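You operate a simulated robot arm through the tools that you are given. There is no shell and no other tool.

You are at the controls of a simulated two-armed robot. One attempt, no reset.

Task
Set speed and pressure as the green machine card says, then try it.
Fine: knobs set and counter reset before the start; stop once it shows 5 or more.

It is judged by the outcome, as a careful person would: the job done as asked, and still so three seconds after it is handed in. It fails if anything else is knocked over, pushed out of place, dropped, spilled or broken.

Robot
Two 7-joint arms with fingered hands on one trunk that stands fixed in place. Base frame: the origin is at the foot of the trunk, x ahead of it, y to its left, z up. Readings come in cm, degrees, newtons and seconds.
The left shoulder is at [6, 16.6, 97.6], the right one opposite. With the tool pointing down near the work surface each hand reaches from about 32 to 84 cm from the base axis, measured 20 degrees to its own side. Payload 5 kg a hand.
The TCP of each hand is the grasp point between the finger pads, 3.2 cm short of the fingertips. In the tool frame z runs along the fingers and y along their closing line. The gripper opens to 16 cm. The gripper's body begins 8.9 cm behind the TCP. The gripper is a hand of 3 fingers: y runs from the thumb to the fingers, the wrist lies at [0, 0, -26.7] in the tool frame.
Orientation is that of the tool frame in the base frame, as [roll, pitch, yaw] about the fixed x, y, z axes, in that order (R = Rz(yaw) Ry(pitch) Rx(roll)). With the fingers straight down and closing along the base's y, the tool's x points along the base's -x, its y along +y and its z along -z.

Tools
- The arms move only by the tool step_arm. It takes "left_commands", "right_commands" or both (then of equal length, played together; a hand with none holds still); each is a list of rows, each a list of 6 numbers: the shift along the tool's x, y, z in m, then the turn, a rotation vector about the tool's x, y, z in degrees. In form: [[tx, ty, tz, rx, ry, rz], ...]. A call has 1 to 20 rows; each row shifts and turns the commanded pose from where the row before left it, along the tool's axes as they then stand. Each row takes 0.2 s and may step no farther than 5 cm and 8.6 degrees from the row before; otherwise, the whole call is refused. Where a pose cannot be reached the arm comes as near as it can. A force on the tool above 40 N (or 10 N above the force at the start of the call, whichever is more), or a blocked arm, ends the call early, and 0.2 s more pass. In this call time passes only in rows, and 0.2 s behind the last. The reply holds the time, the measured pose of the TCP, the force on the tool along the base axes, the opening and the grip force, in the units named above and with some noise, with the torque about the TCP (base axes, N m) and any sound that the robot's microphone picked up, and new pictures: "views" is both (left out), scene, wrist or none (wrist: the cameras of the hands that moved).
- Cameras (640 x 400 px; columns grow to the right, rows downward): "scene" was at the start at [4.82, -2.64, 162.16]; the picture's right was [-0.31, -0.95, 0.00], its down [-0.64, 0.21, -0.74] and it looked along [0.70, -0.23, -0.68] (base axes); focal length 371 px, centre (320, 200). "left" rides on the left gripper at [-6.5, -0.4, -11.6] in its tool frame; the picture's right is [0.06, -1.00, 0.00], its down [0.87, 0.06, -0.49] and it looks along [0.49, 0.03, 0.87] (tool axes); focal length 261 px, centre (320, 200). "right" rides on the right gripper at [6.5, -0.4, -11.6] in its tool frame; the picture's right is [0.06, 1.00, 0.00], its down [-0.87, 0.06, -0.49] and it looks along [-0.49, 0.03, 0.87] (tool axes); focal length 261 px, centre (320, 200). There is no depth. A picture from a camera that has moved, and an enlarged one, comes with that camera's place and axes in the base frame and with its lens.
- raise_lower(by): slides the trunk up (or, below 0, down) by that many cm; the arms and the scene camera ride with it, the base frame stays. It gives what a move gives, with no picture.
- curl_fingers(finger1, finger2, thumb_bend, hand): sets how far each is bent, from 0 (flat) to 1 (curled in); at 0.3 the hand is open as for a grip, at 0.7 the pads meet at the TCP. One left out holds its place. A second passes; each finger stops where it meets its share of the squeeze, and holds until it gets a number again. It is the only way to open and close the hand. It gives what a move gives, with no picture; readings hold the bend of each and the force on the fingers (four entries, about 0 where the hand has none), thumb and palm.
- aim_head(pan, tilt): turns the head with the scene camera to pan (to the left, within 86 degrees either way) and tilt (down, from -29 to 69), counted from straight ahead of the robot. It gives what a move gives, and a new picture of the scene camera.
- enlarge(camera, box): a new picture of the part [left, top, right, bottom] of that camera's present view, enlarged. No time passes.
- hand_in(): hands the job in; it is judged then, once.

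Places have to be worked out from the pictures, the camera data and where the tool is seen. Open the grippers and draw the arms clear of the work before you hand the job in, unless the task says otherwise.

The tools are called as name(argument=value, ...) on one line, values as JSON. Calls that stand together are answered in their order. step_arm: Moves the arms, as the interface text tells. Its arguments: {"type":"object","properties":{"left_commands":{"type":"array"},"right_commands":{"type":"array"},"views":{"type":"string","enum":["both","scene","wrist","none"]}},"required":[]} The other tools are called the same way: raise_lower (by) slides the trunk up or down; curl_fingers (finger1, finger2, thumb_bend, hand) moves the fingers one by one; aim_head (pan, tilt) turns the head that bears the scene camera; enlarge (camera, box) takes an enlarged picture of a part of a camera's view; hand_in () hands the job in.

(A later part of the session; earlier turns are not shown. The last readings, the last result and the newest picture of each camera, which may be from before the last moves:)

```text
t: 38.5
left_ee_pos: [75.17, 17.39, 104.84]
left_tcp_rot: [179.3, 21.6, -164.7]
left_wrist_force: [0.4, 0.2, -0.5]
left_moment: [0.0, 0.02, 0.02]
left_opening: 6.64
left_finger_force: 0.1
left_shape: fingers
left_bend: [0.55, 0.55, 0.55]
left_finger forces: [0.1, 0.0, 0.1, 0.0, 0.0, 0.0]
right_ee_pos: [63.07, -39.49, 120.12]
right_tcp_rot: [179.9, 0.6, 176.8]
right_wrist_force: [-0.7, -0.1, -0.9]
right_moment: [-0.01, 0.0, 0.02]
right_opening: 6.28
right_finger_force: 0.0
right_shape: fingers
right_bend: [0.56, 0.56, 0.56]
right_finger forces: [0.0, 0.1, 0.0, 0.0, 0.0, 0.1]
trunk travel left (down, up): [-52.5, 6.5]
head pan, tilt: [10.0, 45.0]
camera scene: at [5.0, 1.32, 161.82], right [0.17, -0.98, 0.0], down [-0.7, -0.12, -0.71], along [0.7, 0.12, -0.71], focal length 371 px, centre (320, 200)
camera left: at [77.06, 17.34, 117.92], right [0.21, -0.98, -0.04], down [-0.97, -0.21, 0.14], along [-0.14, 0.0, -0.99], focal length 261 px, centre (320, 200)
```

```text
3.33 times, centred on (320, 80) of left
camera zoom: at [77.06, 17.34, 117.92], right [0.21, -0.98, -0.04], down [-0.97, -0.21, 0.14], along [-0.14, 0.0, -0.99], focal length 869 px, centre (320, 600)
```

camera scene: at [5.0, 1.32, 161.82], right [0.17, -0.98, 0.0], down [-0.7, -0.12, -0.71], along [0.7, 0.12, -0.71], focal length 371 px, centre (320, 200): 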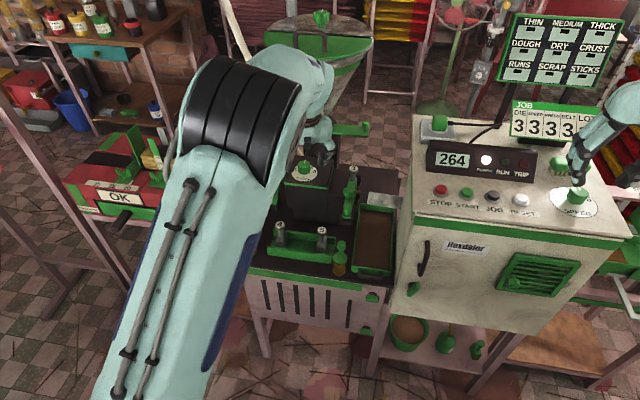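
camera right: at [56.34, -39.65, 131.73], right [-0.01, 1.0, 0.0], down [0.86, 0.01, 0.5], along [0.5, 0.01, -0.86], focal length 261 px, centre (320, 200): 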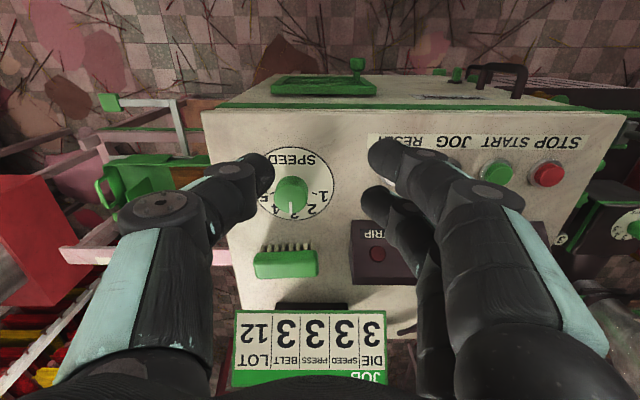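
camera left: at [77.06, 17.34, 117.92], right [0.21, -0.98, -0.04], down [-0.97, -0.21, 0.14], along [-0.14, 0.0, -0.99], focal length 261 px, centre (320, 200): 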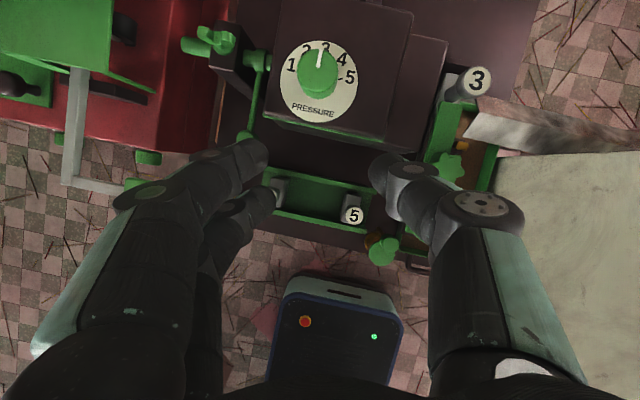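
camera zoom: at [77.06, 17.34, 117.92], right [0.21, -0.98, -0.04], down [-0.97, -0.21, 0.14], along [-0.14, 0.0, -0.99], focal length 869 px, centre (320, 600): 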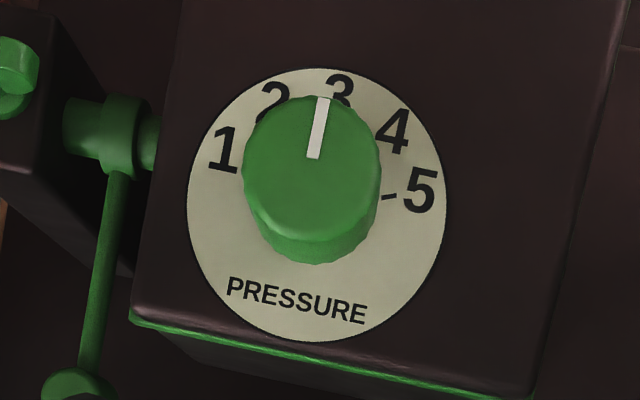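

Pressure reads 3 and the speed still reads 3. Next I'll pull the left arm back clear, pinch the right fingers together, and hover over RESET at about [68, -31.3].

curl_fingers(hand="right", finger1=0.7, finger2=0.7, thumb_bend=0.7)

step_arm(left_commands=[[0.0163, 0.006, -0.0388, 0, 0, 0], [0.0163, 0.006, -0.0388, 0, 0, 0], [0.0163, 0.006, -0.0388, 0, 0, 0], [0.0163, 0.006, -0.0388, 0, 0, 0], [0.0163, 0.006, -0.0388, 0, 0, 0], [0, 0, 0, 0, 0, 0]], right_commands=[[-0.01, 0.0164, 0.004, 0, 0, 0], [-0.01, 0.0164, 0.004, 0, 0, 0], [-0.01, 0.0164, 0.004, 0, 0, 0], [-0.01, 0.0164, 0.004, 0, 0, 0], [-0.01, 0.0164, 0.004, 0, 0, 0], [0, 0, 0, 0, 0, 0]])

enlarge(camera="scene", box=[420, 90, 640, 230])

```text
t: 39.5
left_ee_pos: [75.25, 17.41, 104.77]
left_tcp_rot: [179.3, 21.6, -164.9]
left_wrist_force: [-0.2, -0.3, 0.0]
left_moment: [0.03, -0.02, -0.03]
left_opening: 6.62
left_finger_force: 0.0
left_shape: fingers
left_bend: [0.55, 0.55, 0.55]
left_finger forces: [0.0, 0.0, 0.0, 0.0, 0.1, 0.1]
right_ee_pos: [63.08, -39.53, 120.05]
right_tcp_rot: [179.9, 0.6, 176.8]
right_wrist_force: [-0.2, 0.0, -0.3]
right_moment: [0.0, -0.02, 0.01]
right_opening: 1.27
right_finger_force: 0.2
right_shape: fingers
right_bend: [0.7, 0.7, 0.7]
right_finger forces: [0.1, 0.1, 0.0, 0.0, 0.0, 0.0]
trunk travel left (down, up): [-52.5, 6.5]
head pan, tilt: [10.0, 45.0]
```

```text
t: 40.9
left_ee_pos: [60.05, 16.2, 119.89]
left_tcp_rot: [179.2, 21.6, -164.7]
left_wrist_force: [-0.4, -0.4, -0.3]
left_moment: [-0.01, -0.03, 0.03]
left_opening: 6.65
left_finger_force: 0.0
left_shape: fingers
left_bend: [0.55, 0.55, 0.55]
left_finger forces: [0.1, 0.0, 0.1, 0.0, 0.0, 0.1]
right_ee_pos: [68.59, -31.68, 117.96]
right_tcp_rot: [179.9, 0.6, 176.8]
right_wrist_force: [0.7, -0.6, 0.2]
right_moment: [0.01, 0.01, -0.05]
right_opening: 1.28
right_finger_force: 0.0
right_shape: fingers
right_bend: [0.7, 0.7, 0.7]
right_finger forces: [0.1, 0.0, 0.0, 0.0, 0.0, 0.0]
trunk travel left (down, up): [-52.5, 6.5]
head pan, tilt: [10.0, 45.0]
camera scene: at [4.99, 1.26, 161.82], right [0.17, -0.98, 0.0], down [-0.7, -0.12, -0.71], along [0.7, 0.12, -0.71], focal length 371 px, centre (320, 200)
camera right: at [62.01, -31.77, 129.64], right [-0.01, 1.0, 0.0], down [0.87, 0.0, 0.5], along [0.5, 0.0, -0.87], focal length 261 px, centre (320, 200)
camera left: at [61.92, 16.07, 132.95], right [0.21, -0.98, -0.04], down [-0.97, -0.21, 0.14], along [-0.14, 0.0, -0.99], focal length 261 px, centre (320, 200)
```

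scene: 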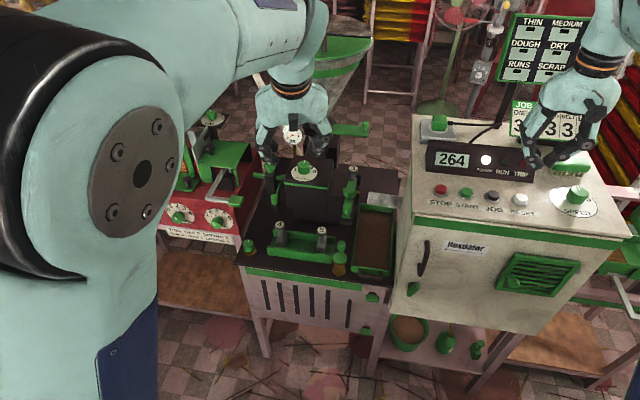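
right: 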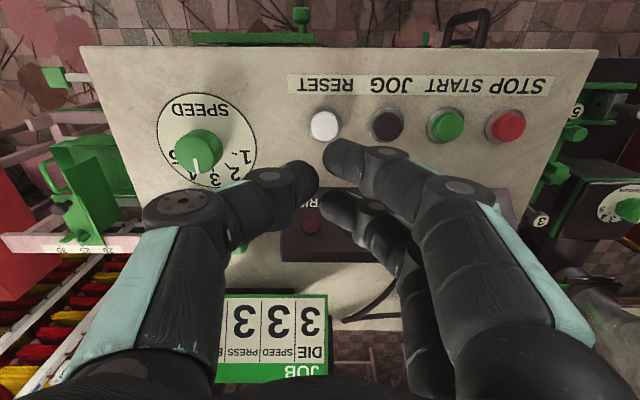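
left: 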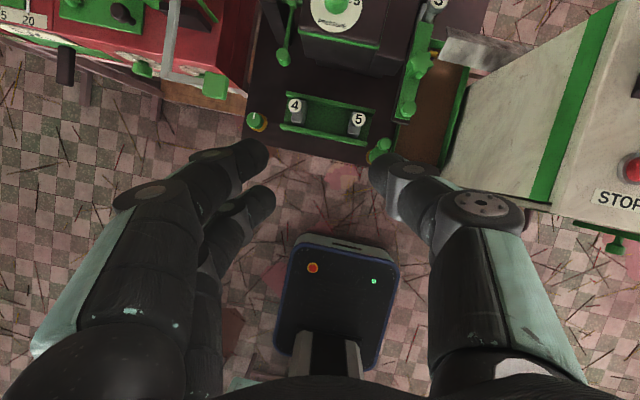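

```text
2.86 times, centred on (530, 160) of scene
camera zoom: at [4.99, 1.26, 161.82], right [0.17, -0.98, 0.0], down [-0.7, -0.12, -0.71], along [0.7, 0.12, -0.71], focal length 1061 px, centre (-280, 314)
```

zoom: 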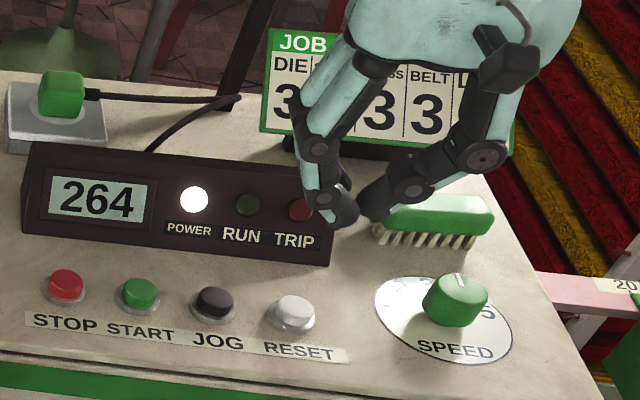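

The pinch hovers just behind RESET, which I place at [67.9, -31.4, 106]. I'll shift over it and come down to just above the cap.

step_arm(right_commands=[[0.008, 0.003, 0.02, 0, 0, 0], [0, 0, 0.02, 0, 0, 0], [0, 0, 0.02, 0, 0, 0], [0, 0, 0, 0, 0, 0]])

enlarge(camera="scene", box=[420, 110, 600, 230])

```text
t: 41.9
left_ee_pos: [60.15, 16.24, 119.88]
left_tcp_rot: [179.2, 21.6, -164.8]
left_wrist_force: [-0.4, -0.1, -0.3]
left_moment: [-0.02, -0.02, 0.02]
left_opening: 6.65
left_finger_force: 0.0
left_shape: fingers
left_bend: [0.55, 0.55, 0.55]
left_finger forces: [0.0, 0.0, 0.0, 0.1, 0.0, 0.0]
right_ee_pos: [67.81, -31.27, 112.15]
right_tcp_rot: [180.0, 0.6, 176.8]
right_wrist_force: [0.0, -1.2, -0.1]
right_moment: [-0.01, 0.0, 0.0]
right_opening: 1.28
right_finger_force: 0.0
right_shape: fingers
right_bend: [0.7, 0.7, 0.7]
right_finger forces: [0.0, 0.0, 0.0, 0.1, 0.0, 0.0]
trunk travel left (down, up): [-52.5, 6.5]
head pan, tilt: [10.0, 45.0]
camera scene: at [4.91, 1.33, 161.82], right [0.17, -0.98, 0.0], down [-0.7, -0.12, -0.71], along [0.7, 0.12, -0.71], focal length 371 px, centre (320, 200)
camera right: at [61.22, -31.42, 123.66], right [-0.01, 1.0, 0.0], down [0.87, 0.0, 0.5], along [0.5, 0.0, -0.87], focal length 261 px, centre (320, 200)
```

scene: 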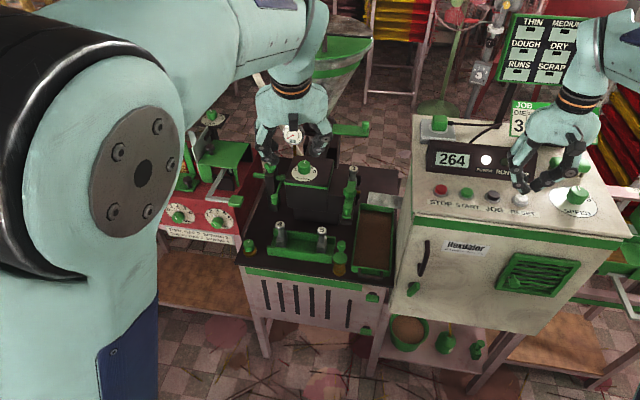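
right: 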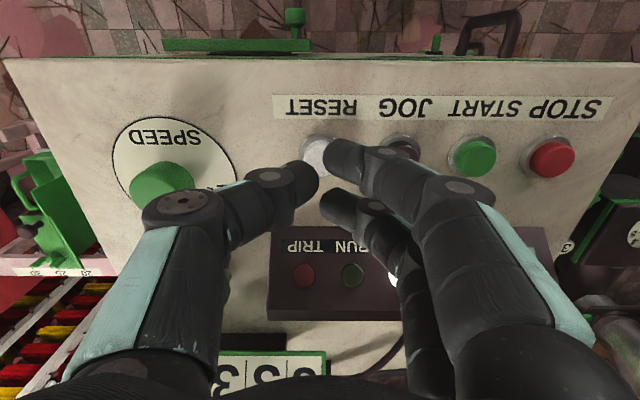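

```text
3.33 times, centred on (510, 170) of scene
camera zoom: at [4.91, 1.33, 161.82], right [0.17, -0.98, 0.0], down [-0.7, -0.12, -0.71], along [0.7, 0.12, -0.71], focal length 1237 px, centre (-313, 300)
```

zoom: 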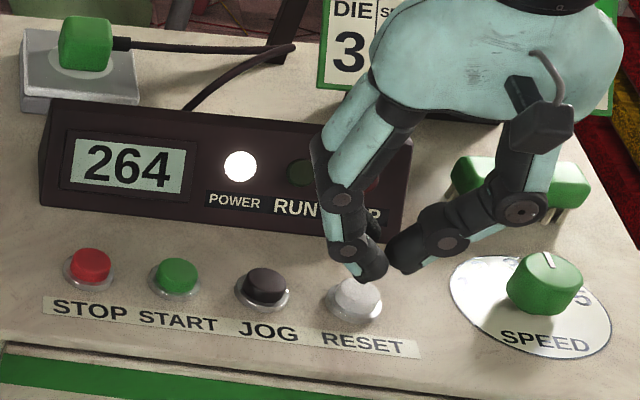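

The pinch is over RESET to within a few millimetres. I'll nudge a little and press down in small steps.

step_arm(right_commands=[[0.002, 0.003, 0.008, 0, 0, 0], [0, 0, 0.006, 0, 0, 0], [0, 0, 0.005, 0, 0, 0], [0, 0, 0.004, 0, 0, 0], [0, 0, 0, 0, 0, 0]])

enlarge(camera="scene", box=[420, 110, 600, 230])

```text
t: 43.1
left_ee_pos: [60.18, 16.22, 119.78]
left_tcp_rot: [179.3, 21.6, -164.8]
left_wrist_force: [0.3, -0.7, 0.8]
left_moment: [0.0, 0.0, -0.02]
left_opening: 6.66
left_finger_force: 0.0
left_shape: fingers
left_bend: [0.55, 0.55, 0.55]
left_finger forces: [0.0, 0.0, 0.0, 0.0, 0.1, 0.0]
right_ee_pos: [67.54, -30.93, 109.91]
right_tcp_rot: [179.9, 0.6, 176.7]
right_wrist_force: [-0.1, 1.1, 0.3]
right_moment: [0.01, 0.03, 0.01]
right_opening: 1.26
right_finger_force: 0.1
right_shape: fingers
right_bend: [0.7, 0.7, 0.7]
right_finger forces: [0.0, 0.1, 0.1, 0.0, 0.0, 0.0]
trunk travel left (down, up): [-52.5, 6.5]
head pan, tilt: [10.0, 45.0]
camera scene: at [4.92, 1.32, 161.82], right [0.17, -0.98, 0.0], down [-0.7, -0.12, -0.71], along [0.7, 0.12, -0.71], focal length 371 px, centre (320, 200)
camera right: at [61.04, -31.06, 121.36], right [-0.01, 1.0, 0.0], down [0.87, 0.0, 0.5], along [0.5, 0.0, -0.87], focal length 261 px, centre (320, 200)
```

scene: 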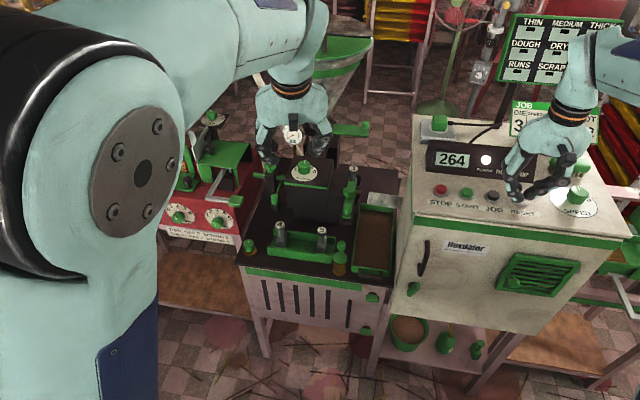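
right: 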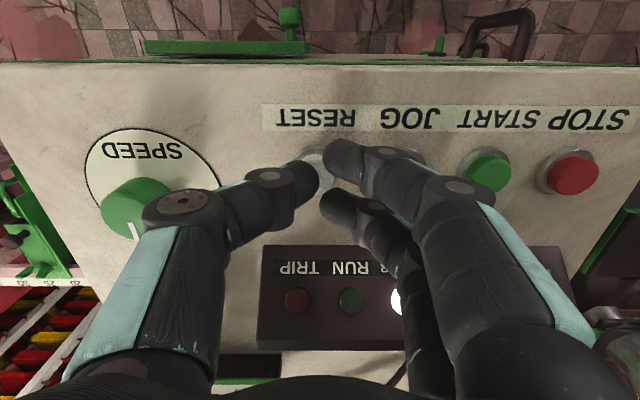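

```text
3.33 times, centred on (510, 170) of scene
camera zoom: at [4.92, 1.32, 161.82], right [0.17, -0.98, 0.0], down [-0.7, -0.12, -0.71], along [0.7, 0.12, -0.71], focal length 1237 px, centre (-313, 300)
```

zoom: 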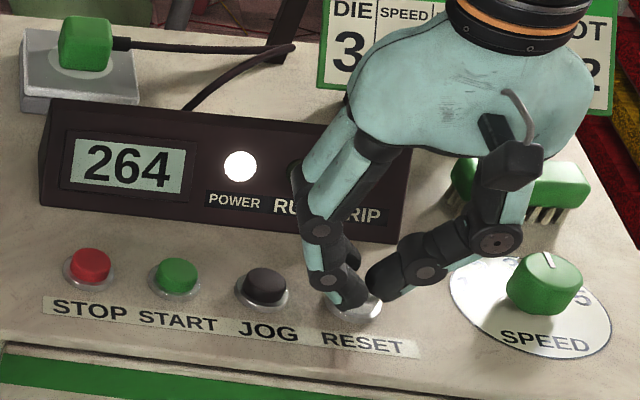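

No contact yet at z 109.9 and the pinch sits over the white cap. I'll keep going down in 4 mm steps.

step_arm(right_commands=[[0, 0, 0.004, 0, 0, 0], [0, 0, 0.004, 0, 0, 0], [0, 0, 0.004, 0, 0, 0], [0, 0, 0, 0, 0, 0]], views="none")

enlarge(camera="scene", box=[420, 110, 600, 230])

```text
t: 44.1
left_ee_pos: [60.04, 16.05, 119.91]
left_tcp_rot: [179.4, 21.7, -164.9]
left_wrist_force: [-0.3, 0.2, 0.0]
left_moment: [-0.03, -0.01, 0.04]
left_opening: 6.64
left_finger_force: 0.0
left_shape: fingers
left_bend: [0.55, 0.55, 0.55]
left_finger forces: [0.0, 0.1, 0.1, 0.0, 0.0, 0.0]
right_ee_pos: [67.56, -30.96, 108.95]
right_tcp_rot: [179.8, 0.8, 176.8]
right_wrist_force: [1.2, -2.7, 15.9]
right_moment: [-0.25, -0.09, 0.0]
right_opening: 1.22
right_finger_force: 7.9
right_shape: fingers
right_bend: [0.7, 0.7, 0.7]
right_finger forces: [0.0, 2.7, 0.0, 0.1, 13.9, 0.1]
trunk travel left (down, up): [-52.5, 6.5]
head pan, tilt: [10.0, 45.0]
heard: click
```

```text
3.33 times, centred on (510, 170) of scene
camera zoom: at [4.8, 1.35, 161.85], right [0.17, -0.98, 0.0], down [-0.7, -0.12, -0.71], along [0.7, 0.12, -0.71], focal length 1237 px, centre (-313, 300)
```

zoom: 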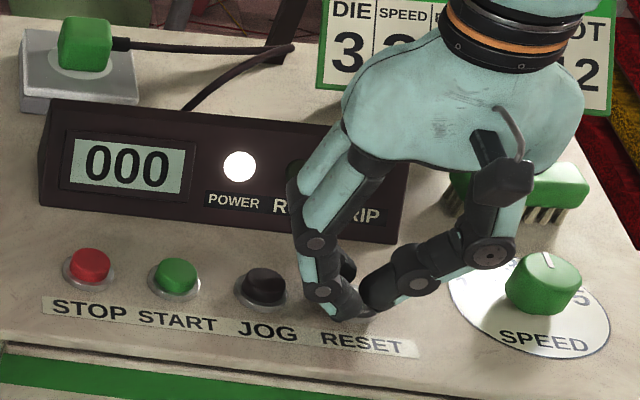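

RESET clicked and the counter shows 000. I'll rise over JOG, shift 11.1 cm left and hover over START.

step_arm(right_commands=[[0, 0, -0.02, 0, 0, 0], [0, 0, -0.025, 0, 0, 0], [0.002, 0.037, 0, 0, 0, 0], [0.002, 0.037, 0, 0, 0, 0], [0.002, 0.037, 0, 0, 0, 0], [0, 0, 0.02, 0, 0, 0], [0, 0, 0, 0, 0, 0]])

enlarge(camera="scene", box=[420, 110, 600, 230])

enlarge(camera="right", box=[240, 80, 440, 230])

```text
t: 45.7
left_ee_pos: [60.21, 16.3, 119.88]
left_tcp_rot: [179.3, 21.7, -164.7]
left_wrist_force: [0.0, -0.2, -0.6]
left_moment: [-0.06, -0.02, 0.0]
left_opening: 6.68
left_finger_force: 0.1
left_shape: fingers
left_bend: [0.55, 0.55, 0.55]
left_finger forces: [0.0, 0.0, 0.0, 0.0, 0.0, 0.0]
right_ee_pos: [67.63, -19.66, 111.18]
right_tcp_rot: [179.9, 0.7, 176.8]
right_wrist_force: [-0.2, 0.9, 0.3]
right_moment: [-0.02, 0.0, -0.03]
right_opening: 1.26
right_finger_force: 0.0
right_shape: fingers
right_bend: [0.7, 0.7, 0.7]
right_finger forces: [0.1, 0.1, 0.0, 0.0, 0.1, 0.1]
trunk travel left (down, up): [-52.5, 6.5]
head pan, tilt: [10.0, 45.0]
camera scene: at [4.9, 1.38, 161.82], right [0.17, -0.98, 0.0], down [-0.7, -0.12, -0.71], along [0.7, 0.12, -0.71], focal length 371 px, centre (320, 200)
camera right: at [61.03, -19.85, 122.58], right [-0.01, 1.0, 0.0], down [0.87, 0.01, 0.5], along [0.5, 0.0, -0.87], focal length 261 px, centre (320, 200)
```

scene: 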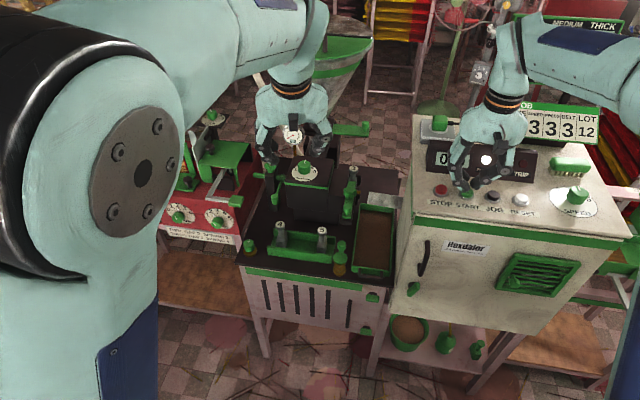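
right: 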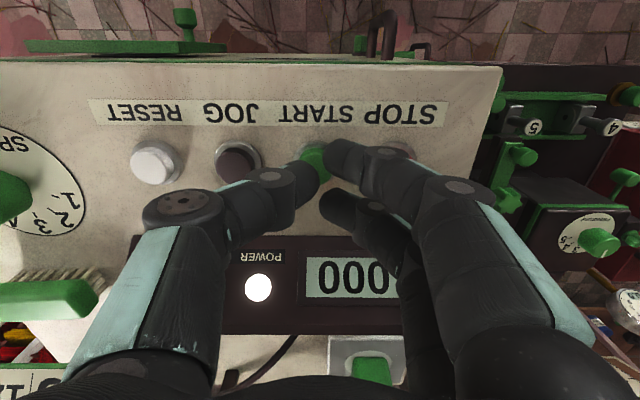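

```text
3.33 times, centred on (510, 170) of scene
camera zoom: at [4.9, 1.38, 161.82], right [0.17, -0.98, 0.0], down [-0.7, -0.12, -0.71], along [0.7, 0.12, -0.71], focal length 1237 px, centre (-313, 300)
```

zoom: 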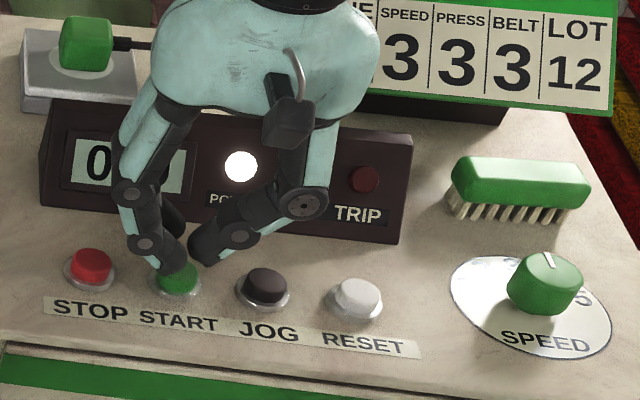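

```text
2.67 times, centred on (340, 155) of right
camera zoom: at [61.03, -19.85, 122.58], right [-0.01, 1.0, 0.0], down [0.87, 0.01, 0.5], along [0.5, 0.0, -0.87], focal length 695 px, centre (267, 320)
```

zoom: 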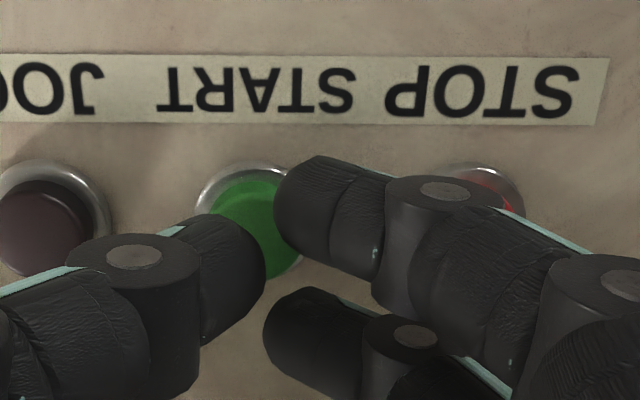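

The pinch is over START, about 3 mm too far left. In one call I'll correct that, press START, rise and move over to hover above STOP.

step_arm(right_commands=[[0, -0.003, 0.012, 0, 0, 0], [0, 0, 0.007, 0, 0, 0], [0, 0, 0.006, 0, 0, 0], [0, 0, 0, 0, 0, 0], [0, 0, -0.02, 0, 0, 0], [0, 0, -0.018, 0, 0, 0], [0.0015, 0.028, 0, 0, 0, 0], [0.0015, 0.028, 0.01, 0, 0, 0]])

```text
t: 47.5
left_ee_pos: [60.22, 16.09, 119.89]
left_tcp_rot: [179.3, 21.7, -164.8]
left_wrist_force: [0.1, -0.2, -0.3]
left_moment: [0.01, 0.0, 0.01]
left_opening: 6.65
left_finger_force: 0.0
left_shape: fingers
left_bend: [0.55, 0.55, 0.55]
left_finger forces: [0.0, 0.0, 0.1, 0.0, 0.0, 0.1]
right_ee_pos: [67.58, -14.35, 111.41]
right_tcp_rot: [-179.9, 0.6, 176.7]
right_wrist_force: [-0.3, 0.1, -0.2]
right_moment: [-0.03, 0.05, -0.03]
right_opening: 1.21
right_finger_force: 0.0
right_shape: fingers
right_bend: [0.7, 0.7, 0.7]
right_finger forces: [0.0, 0.0, 0.0, 0.1, 0.0, 0.1]
trunk travel left (down, up): [-52.5, 6.5]
head pan, tilt: [10.0, 45.0]
heard: click
camera scene: at [4.95, 1.36, 161.82], right [0.17, -0.98, 0.0], down [-0.7, -0.12, -0.71], along [0.7, 0.12, -0.71], focal length 371 px, centre (320, 200)
camera right: at [61.03, -14.59, 122.98], right [-0.01, 1.0, 0.0], down [0.87, 0.0, 0.5], along [0.5, 0.0, -0.87], focal length 261 px, centre (320, 200)
```

scene: 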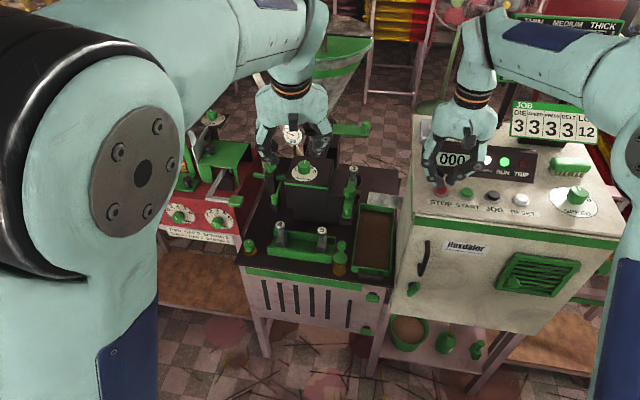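
right: 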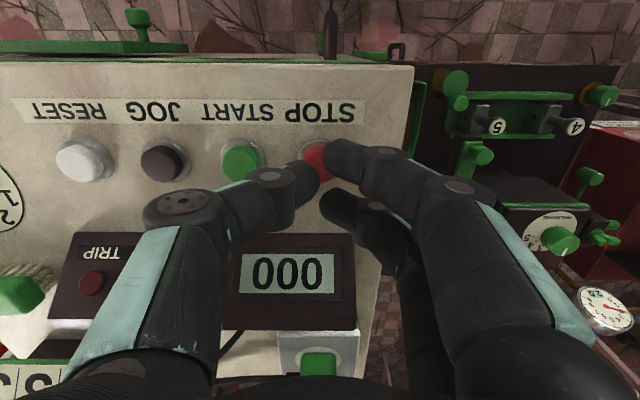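

RUN is lit, the counter reads 000 and I'm hovering over STOP. I'll wait a second and re-check.

step_arm(right_commands=[[0, 0, 0, 0, 0, 0], [0, 0, 0, 0, 0, 0], [0, 0, 0, 0, 0, 0], [0, 0, 0, 0, 0, 0]])

```text
t: 48.5
left_ee_pos: [60.14, 16.28, 119.92]
left_tcp_rot: [179.4, 21.6, -164.7]
left_wrist_force: [-0.3, 0.4, 0.3]
left_moment: [-0.01, 0.01, 0.02]
left_opening: 6.63
left_finger_force: 0.0
left_shape: fingers
left_bend: [0.55, 0.55, 0.55]
left_finger forces: [0.0, 0.0, 0.0, 0.1, 0.0, 0.1]
right_ee_pos: [67.66, -14.44, 111.48]
right_tcp_rot: [179.9, 0.6, 176.7]
right_wrist_force: [-0.1, 0.0, -0.2]
right_moment: [0.01, -0.03, -0.01]
right_opening: 1.22
right_finger_force: 0.1
right_shape: fingers
right_bend: [0.7, 0.7, 0.7]
right_finger forces: [0.1, 0.0, 0.0, 0.1, 0.0, 0.1]
trunk travel left (down, up): [-52.5, 6.5]
head pan, tilt: [10.0, 45.0]
camera scene: at [4.92, 1.32, 161.82], right [0.17, -0.98, 0.0], down [-0.7, -0.12, -0.71], along [0.7, 0.12, -0.71], focal length 371 px, centre (320, 200)
camera right: at [61.01, -14.65, 123.0], right [-0.01, 1.0, 0.0], down [0.87, 0.0, 0.5], along [0.5, 0.0, -0.87], focal length 261 px, centre (320, 200)
```

scene: 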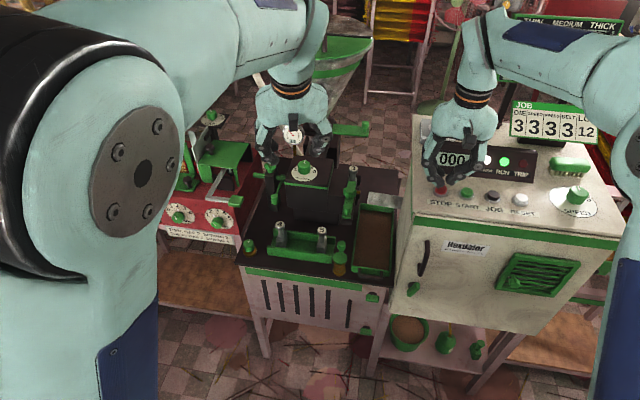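
right: 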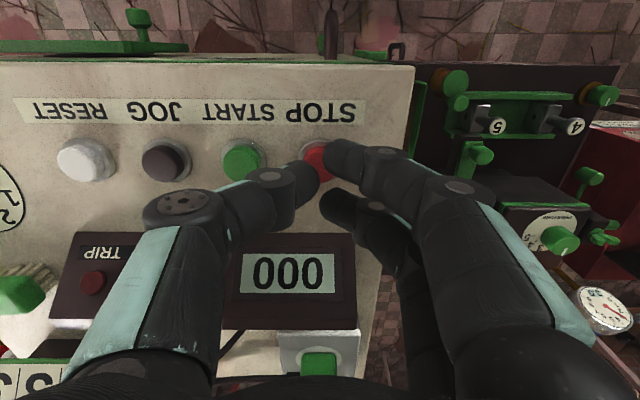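

The counter still shows 000 with RUN lit; the gauge seems to be moving. I'll look at the gauge and die, and wait a bit longer.

enlarge(camera="right", box=[500, 180, 640, 340])

step_arm(right_commands=[[0, 0, 0, 0, 0, 0], [0, 0, 0, 0, 0, 0], [0, 0, 0, 0, 0, 0], [0, 0, 0, 0, 0, 0], [0, 0, 0, 0, 0, 0], [0, 0, 0, 0, 0, 0], [0, 0, 0, 0, 0, 0]])

enlarge(camera="scene", box=[240, 110, 420, 270])

```text
2.50 times, centred on (570, 260) of right
camera zoom: at [61.01, -14.65, 123.0], right [-0.01, 1.0, 0.0], down [0.87, 0.0, 0.5], along [0.5, 0.0, -0.87], focal length 652 px, centre (-305, 50)
```

zoom: 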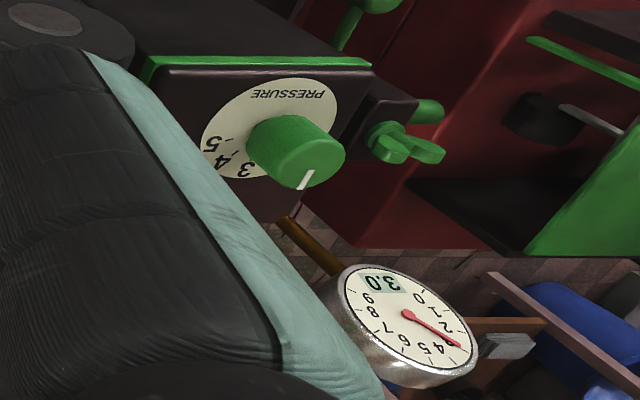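

```text
t: 50.1
left_ee_pos: [60.17, 16.18, 119.94]
left_tcp_rot: [179.2, 21.6, -164.9]
left_wrist_force: [-0.3, -0.5, -0.8]
left_moment: [0.01, -0.02, 0.0]
left_opening: 6.67
left_finger_force: 0.1
left_shape: fingers
left_bend: [0.55, 0.55, 0.55]
left_finger forces: [0.1, 0.0, 0.0, 0.0, 0.1, 0.1]
right_ee_pos: [67.6, -14.63, 111.43]
right_tcp_rot: [179.8, 0.6, 176.9]
right_wrist_force: [0.0, -0.3, 0.4]
right_moment: [0.02, -0.02, 0.03]
right_opening: 1.23
right_finger_force: 0.1
right_shape: fingers
right_bend: [0.7, 0.7, 0.7]
right_finger forces: [0.0, 0.0, 0.1, 0.1, 0.0, 0.0]
trunk travel left (down, up): [-52.5, 6.5]
head pan, tilt: [10.0, 45.0]
camera scene: at [4.93, 1.32, 161.82], right [0.17, -0.98, 0.0], down [-0.7, -0.12, -0.71], along [0.7, 0.12, -0.71], focal length 371 px, centre (320, 200)
camera right: at [61.02, -14.65, 123.0], right [-0.01, 1.0, 0.0], down [0.87, 0.0, 0.5], along [0.5, 0.0, -0.87], focal length 261 px, centre (320, 200)
```

scene: 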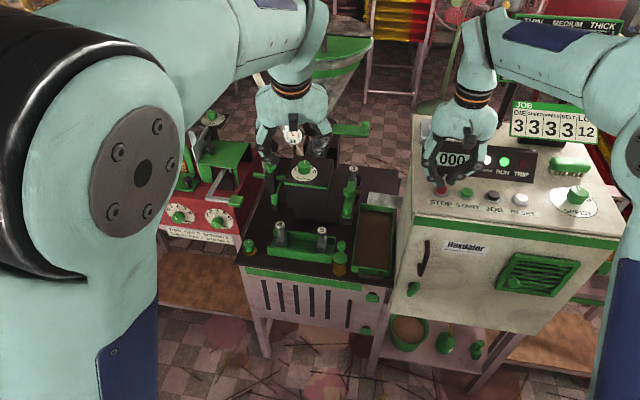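
right: 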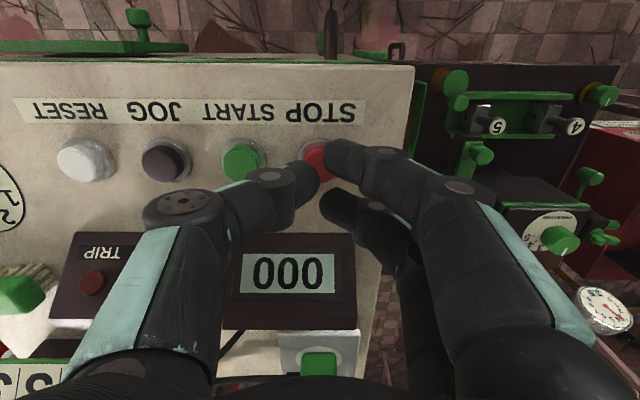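

```text
2.50 times, centred on (330, 190) of scene
camera zoom: at [4.93, 1.32, 161.82], right [0.17, -0.98, 0.0], down [-0.7, -0.12, -0.71], along [0.7, 0.12, -0.71], focal length 928 px, centre (295, 225)
```

zoom: 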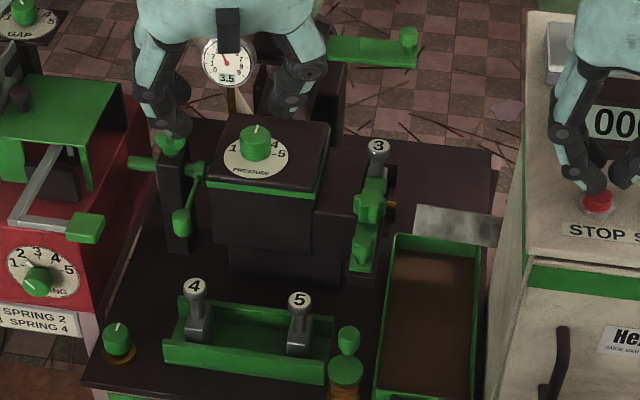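

The gauge has risen from 3.0 to about 3.5 and there's no count yet, so it seems to be building up. I'll wait another couple of seconds, ready to press STOP.

step_arm(right_commands=[[0, 0, 0, 0, 0, 0], [0, 0, 0, 0, 0, 0], [0, 0, 0, 0, 0, 0], [0, 0, 0, 0, 0, 0], [0, 0, 0, 0, 0, 0], [0, 0, 0, 0, 0, 0], [0, 0, 0, 0, 0, 0], [0, 0, 0, 0, 0, 0], [0, 0, 0, 0, 0, 0]])

enlarge(camera="scene", box=[270, 110, 550, 250])

enlarge(camera="right", box=[500, 180, 640, 340])

```text
t: 52.1
left_ee_pos: [60.26, 16.23, 119.84]
left_tcp_rot: [179.4, 21.6, -164.7]
left_wrist_force: [0.8, -0.6, 0.3]
left_moment: [-0.03, -0.04, 0.01]
left_opening: 6.65
left_finger_force: 0.1
left_shape: fingers
left_bend: [0.55, 0.55, 0.55]
left_finger forces: [0.1, 0.0, 0.1, 0.0, 0.0, 0.1]
right_ee_pos: [67.54, -14.56, 111.48]
right_tcp_rot: [179.9, 0.6, 176.8]
right_wrist_force: [-0.2, 0.0, -0.2]
right_moment: [0.02, 0.0, -0.02]
right_opening: 1.22
right_finger_force: 0.1
right_shape: fingers
right_bend: [0.7, 0.7, 0.7]
right_finger forces: [0.0, 0.1, 0.0, 0.0, 0.0, 0.1]
trunk travel left (down, up): [-52.5, 6.5]
head pan, tilt: [10.0, 45.0]
camera scene: at [4.93, 1.32, 161.82], right [0.17, -0.98, 0.0], down [-0.7, -0.12, -0.71], along [0.7, 0.12, -0.71], focal length 371 px, centre (320, 200)
camera right: at [61.02, -14.65, 123.0], right [-0.01, 1.0, 0.0], down [0.87, 0.0, 0.5], along [0.5, 0.0, -0.87], focal length 261 px, centre (320, 200)
```

scene: 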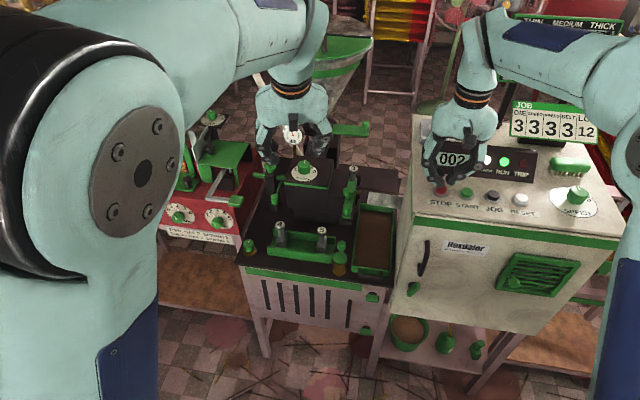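
right: 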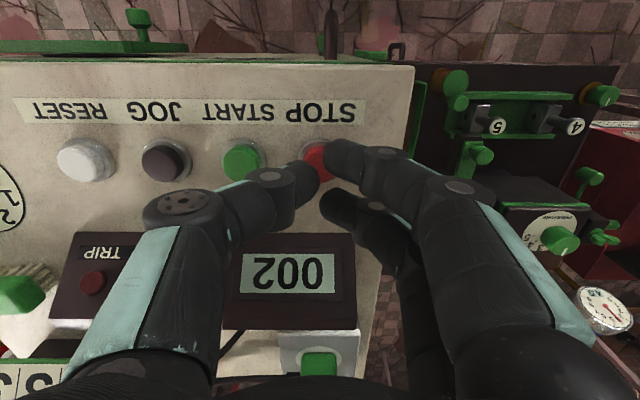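

```text
2.29 times, centred on (410, 180) of scene
camera zoom: at [4.93, 1.32, 161.82], right [0.17, -0.98, 0.0], down [-0.7, -0.12, -0.71], along [0.7, 0.12, -0.71], focal length 848 px, centre (114, 246)
```

zoom: 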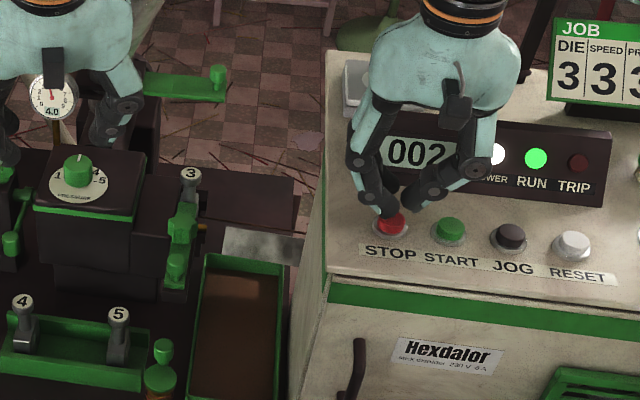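

```text
2.50 times, centred on (570, 260) of right
camera zoom: at [61.02, -14.65, 123.0], right [-0.01, 1.0, 0.0], down [0.87, 0.0, 0.5], along [0.5, 0.0, -0.87], focal length 652 px, centre (-305, 50)
```

zoom: 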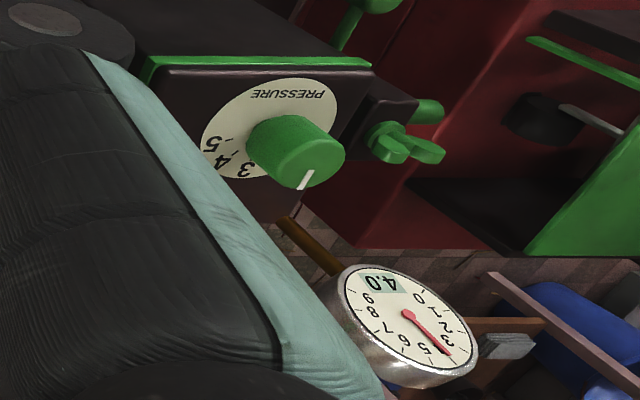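

It's counting: 002, with the gauge at 4.0 and slowly climbing. I'll wait about 1.6 s more.

step_arm(right_commands=[[0, 0, 0, 0, 0, 0], [0, 0, 0, 0, 0, 0], [0, 0, 0, 0, 0, 0], [0, 0, 0, 0, 0, 0], [0, 0, 0, 0, 0, 0], [0, 0, 0, 0, 0, 0], [0, 0, 0, 0, 0, 0]])

enlarge(camera="right", box=[500, 180, 640, 340])

```text
t: 53.7
left_ee_pos: [60.07, 16.18, 119.89]
left_tcp_rot: [179.3, 21.6, -164.8]
left_wrist_force: [0.5, 0.4, -0.4]
left_moment: [0.01, 0.02, 0.01]
left_opening: 6.67
left_finger_force: 0.1
left_shape: fingers
left_bend: [0.55, 0.55, 0.55]
left_finger forces: [0.0, 0.1, 0.0, 0.0, 0.0, 0.1]
right_ee_pos: [67.69, -14.57, 111.44]
right_tcp_rot: [179.9, 0.6, 176.7]
right_wrist_force: [0.7, 0.7, 0.3]
right_moment: [0.02, 0.02, 0.03]
right_opening: 1.2
right_finger_force: 0.0
right_shape: fingers
right_bend: [0.7, 0.7, 0.7]
right_finger forces: [0.0, 0.1, 0.0, 0.1, 0.0, 0.0]
trunk travel left (down, up): [-52.5, 6.5]
head pan, tilt: [10.0, 45.0]
camera scene: at [4.93, 1.32, 161.82], right [0.17, -0.98, 0.0], down [-0.7, -0.12, -0.71], along [0.7, 0.12, -0.71], focal length 371 px, centre (320, 200)
camera right: at [61.02, -14.65, 123.0], right [-0.01, 1.0, 0.0], down [0.87, 0.0, 0.5], along [0.5, 0.0, -0.87], focal length 261 px, centre (320, 200)
```

scene: 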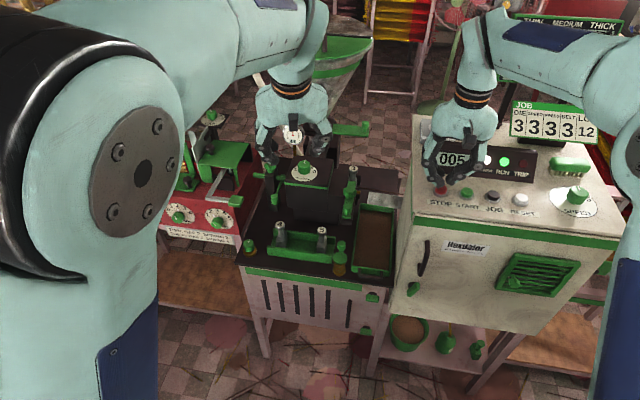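
right: 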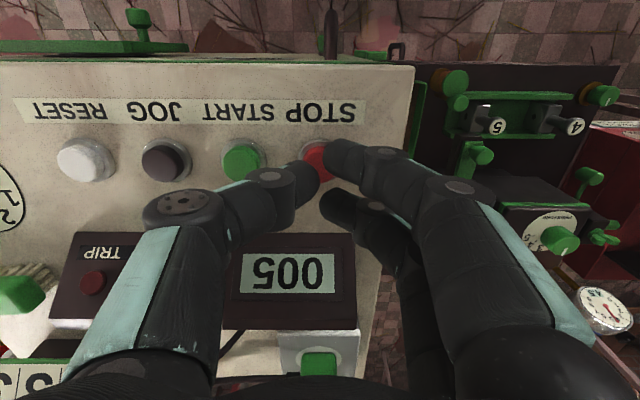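

```text
2.50 times, centred on (570, 260) of right
camera zoom: at [61.02, -14.65, 123.0], right [-0.01, 1.0, 0.0], down [0.87, 0.0, 0.5], along [0.5, 0.0, -0.87], focal length 652 px, centre (-305, 50)
```

zoom: 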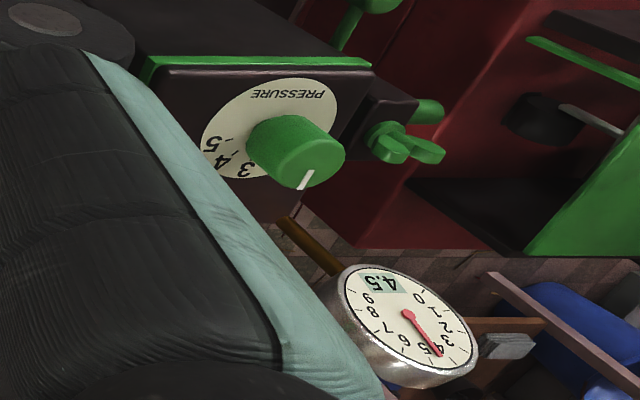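

The counter shows 005. I'll press STOP now and lift off.

step_arm(right_commands=[[0, -0.001, 0.013, 0, 0, 0], [0, 0, 0.008, 0, 0, 0], [0, 0, 0.006, 0, 0, 0], [0, 0, 0, 0, 0, 0], [0, 0, -0.02, 0, 0, 0], [0, 0, -0.02, 0, 0, 0]])

enlarge(camera="scene", box=[270, 110, 550, 250])

```text
t: 55.1
left_ee_pos: [60.15, 16.11, 119.82]
left_tcp_rot: [179.3, 21.6, -164.8]
left_wrist_force: [-0.3, 0.1, 0.9]
left_moment: [0.02, 0.02, -0.01]
left_opening: 6.69
left_finger_force: 0.1
left_shape: fingers
left_bend: [0.55, 0.55, 0.55]
left_finger forces: [0.1, 0.0, 0.0, 0.1, 0.1, 0.0]
right_ee_pos: [67.61, -14.68, 112.73]
right_tcp_rot: [179.9, 0.6, 176.9]
right_wrist_force: [0.8, 0.4, 0.7]
right_moment: [0.0, -0.01, -0.02]
right_opening: 1.25
right_finger_force: 0.0
right_shape: fingers
right_bend: [0.7, 0.7, 0.7]
right_finger forces: [0.0, 0.1, 0.1, 0.0, 0.0, 0.1]
trunk travel left (down, up): [-52.5, 6.5]
head pan, tilt: [10.0, 45.0]
heard: click
camera scene: at [4.91, 1.33, 161.82], right [0.17, -0.98, 0.0], down [-0.7, -0.12, -0.71], along [0.7, 0.12, -0.71], focal length 371 px, centre (320, 200)
camera right: at [61.01, -14.7, 124.36], right [-0.01, 1.0, 0.0], down [0.87, 0.01, 0.5], along [0.5, 0.0, -0.87], focal length 261 px, centre (320, 200)
```

scene: 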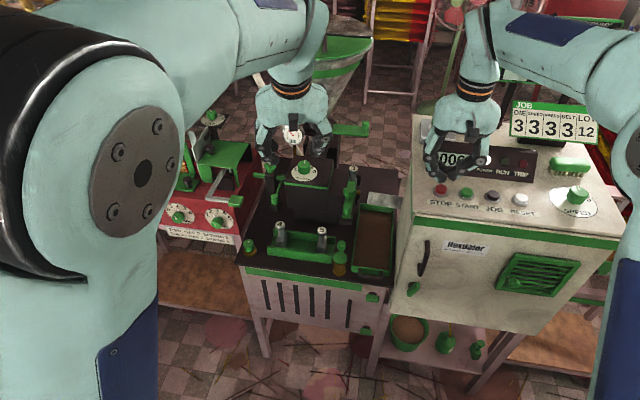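
right: 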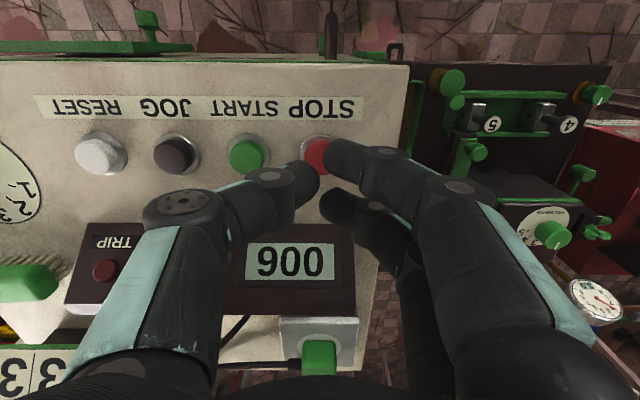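

```text
2.29 times, centred on (410, 180) of scene
camera zoom: at [4.91, 1.33, 161.82], right [0.17, -0.98, 0.0], down [-0.7, -0.12, -0.71], along [0.7, 0.12, -0.71], focal length 848 px, centre (114, 246)
```

zoom: 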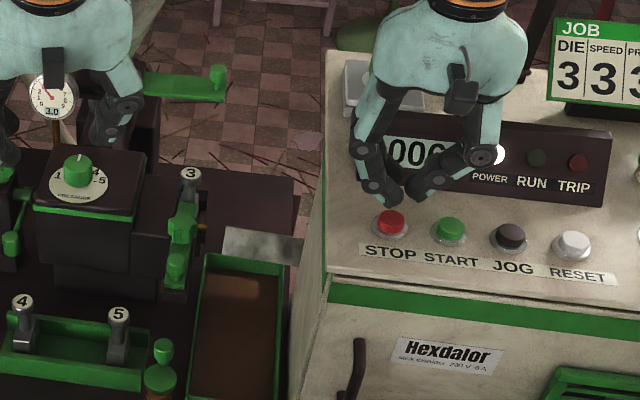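

STOP clicked: RUN is off, the counter holds 006 and TRIP is dark. I'll withdraw both arms upward and back, then open the hands.

step_arm(left_commands=[[0.015, 0.0058, -0.0203, 0, 0, 0], [0.015, 0.0058, -0.0203, 0, 0, 0], [0.015, 0.0058, -0.0203, 0, 0, 0], [0.015, 0.0058, -0.0203, 0, 0, 0], [0.015, 0.0058, -0.0203, 0, 0, 0], [0.015, 0.0058, -0.0203, 0, 0, 0], [0.015, 0.0058, -0.0203, 0, 0, 0], [0.015, 0.0058, -0.0203, 0, 0, 0], [0.015, 0.0058, -0.0203, 0, 0, 0], [0, 0, 0, 0, 0, 0]], right_commands=[[0, 0, -0.04, 0, 0, 0], [0, 0, -0.04, 0, 0, 0], [0, 0, -0.04, 0, 0, 0], [0, 0, -0.04, 0, 0, 0], [0.04, -0.035, -0.01, 0, 0, 0], [0.035, -0.035, -0.01, 0, 0, 0], [0.035, -0.035, 0, 0, 0, 0], [0.035, -0.035, 0, 0, 0, 0], [0.035, -0.035, 0, 0, 0, 0], [0.035, 0, 0, 0, 0, 0]])

curl_fingers(hand="right", finger1=0.3, finger2=0.3, thumb_bend=0.3)

curl_fingers(hand="left", finger1=0.3, finger2=0.3, thumb_bend=0.3)

aim_head(pan=-10, tilt=43)

enlarge(camera="scene", box=[220, 60, 500, 240])

```text
refused: row 5 steps farther than a row can; nothing moved
```

```text
t: 56.1
left_ee_pos: [60.1, 16.19, 119.91]
left_tcp_rot: [179.3, 21.5, -164.8]
left_wrist_force: [-0.4, 0.5, 0.0]
left_moment: [-0.02, 0.0, 0.0]
left_opening: 6.66
left_finger_force: 0.2
left_shape: fingers
left_bend: [0.55, 0.55, 0.55]
left_finger forces: [0.0, 0.0, 0.1, 0.0, 0.0, 0.0]
right_ee_pos: [67.69, -14.56, 112.84]
right_tcp_rot: [179.9, 0.5, 176.8]
right_wrist_force: [0.4, -0.2, 0.3]
right_moment: [-0.01, -0.04, -0.02]
right_opening: 16.77
right_finger_force: 0.1
right_shape: fingers
right_bend: [0.3, 0.3, 0.3]
right_finger forces: [0.0, 0.0, 0.1, 0.1, 0.1, 0.1]
trunk travel left (down, up): [-52.5, 6.5]
head pan, tilt: [10.0, 45.0]
```

```text
t: 57.1
left_ee_pos: [60.03, 16.18, 119.92]
left_tcp_rot: [179.3, 21.7, -164.8]
left_wrist_force: [-0.2, 0.6, -0.1]
left_moment: [0.0, -0.01, 0.05]
left_opening: 16.74
left_finger_force: 0.0
left_shape: fingers
left_bend: [0.3, 0.3, 0.3]
left_finger forces: [0.0, 0.0, 0.0, 0.1, 0.1, 0.0]
right_ee_pos: [67.52, -14.64, 112.87]
right_tcp_rot: [179.9, 0.6, 176.8]
right_wrist_force: [0.5, 0.6, 0.2]
right_moment: [0.01, -0.02, 0.01]
right_opening: 16.75
right_finger_force: 0.1
right_shape: fingers
right_bend: [0.3, 0.3, 0.3]
right_finger forces: [0.1, 0.0, 0.0, 0.0, 0.0, 0.0]
trunk travel left (down, up): [-52.5, 6.5]
head pan, tilt: [10.0, 45.0]
```

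```text
t: 57.9
left_ee_pos: [59.97, 16.1, 119.92]
left_tcp_rot: [179.3, 21.6, -164.8]
left_wrist_force: [0.3, 0.0, 0.1]
left_moment: [0.01, 0.01, -0.02]
left_opening: 16.75
left_finger_force: 0.1
left_shape: fingers
left_bend: [0.3, 0.3, 0.3]
left_finger forces: [0.0, 0.1, 0.0, 0.1, 0.0, 0.0]
right_ee_pos: [67.63, -14.63, 112.83]
right_tcp_rot: [179.9, 0.7, 176.8]
right_wrist_force: [0.4, 0.0, -0.1]
right_moment: [0.02, -0.01, 0.04]
right_opening: 16.75
right_finger_force: 0.0
right_shape: fingers
right_bend: [0.3, 0.3, 0.3]
right_finger forces: [0.0, 0.0, 0.0, 0.1, 0.0, 0.0]
trunk travel left (down, up): [-52.5, 6.5]
head pan, tilt: [-10.0, 43.0]
camera scene: at [5.08, -1.52, 162.11], right [-0.17, -0.98, 0.0], down [-0.67, 0.12, -0.73], along [0.72, -0.13, -0.68], focal length 371 px, centre (320, 200)
```

scene: 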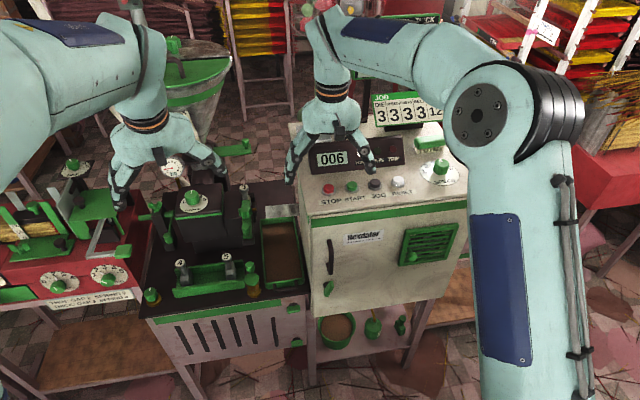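

```text
2.22 times, centred on (360, 150) of scene
camera zoom: at [5.08, -1.52, 162.11], right [-0.17, -0.98, 0.0], down [-0.67, 0.12, -0.73], along [0.72, -0.13, -0.68], focal length 825 px, centre (231, 311)
```

zoom: 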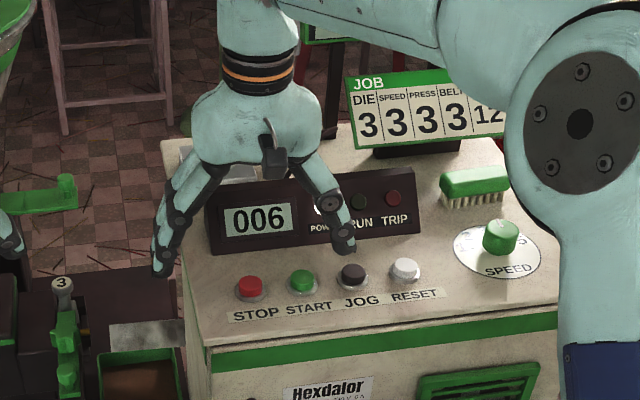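

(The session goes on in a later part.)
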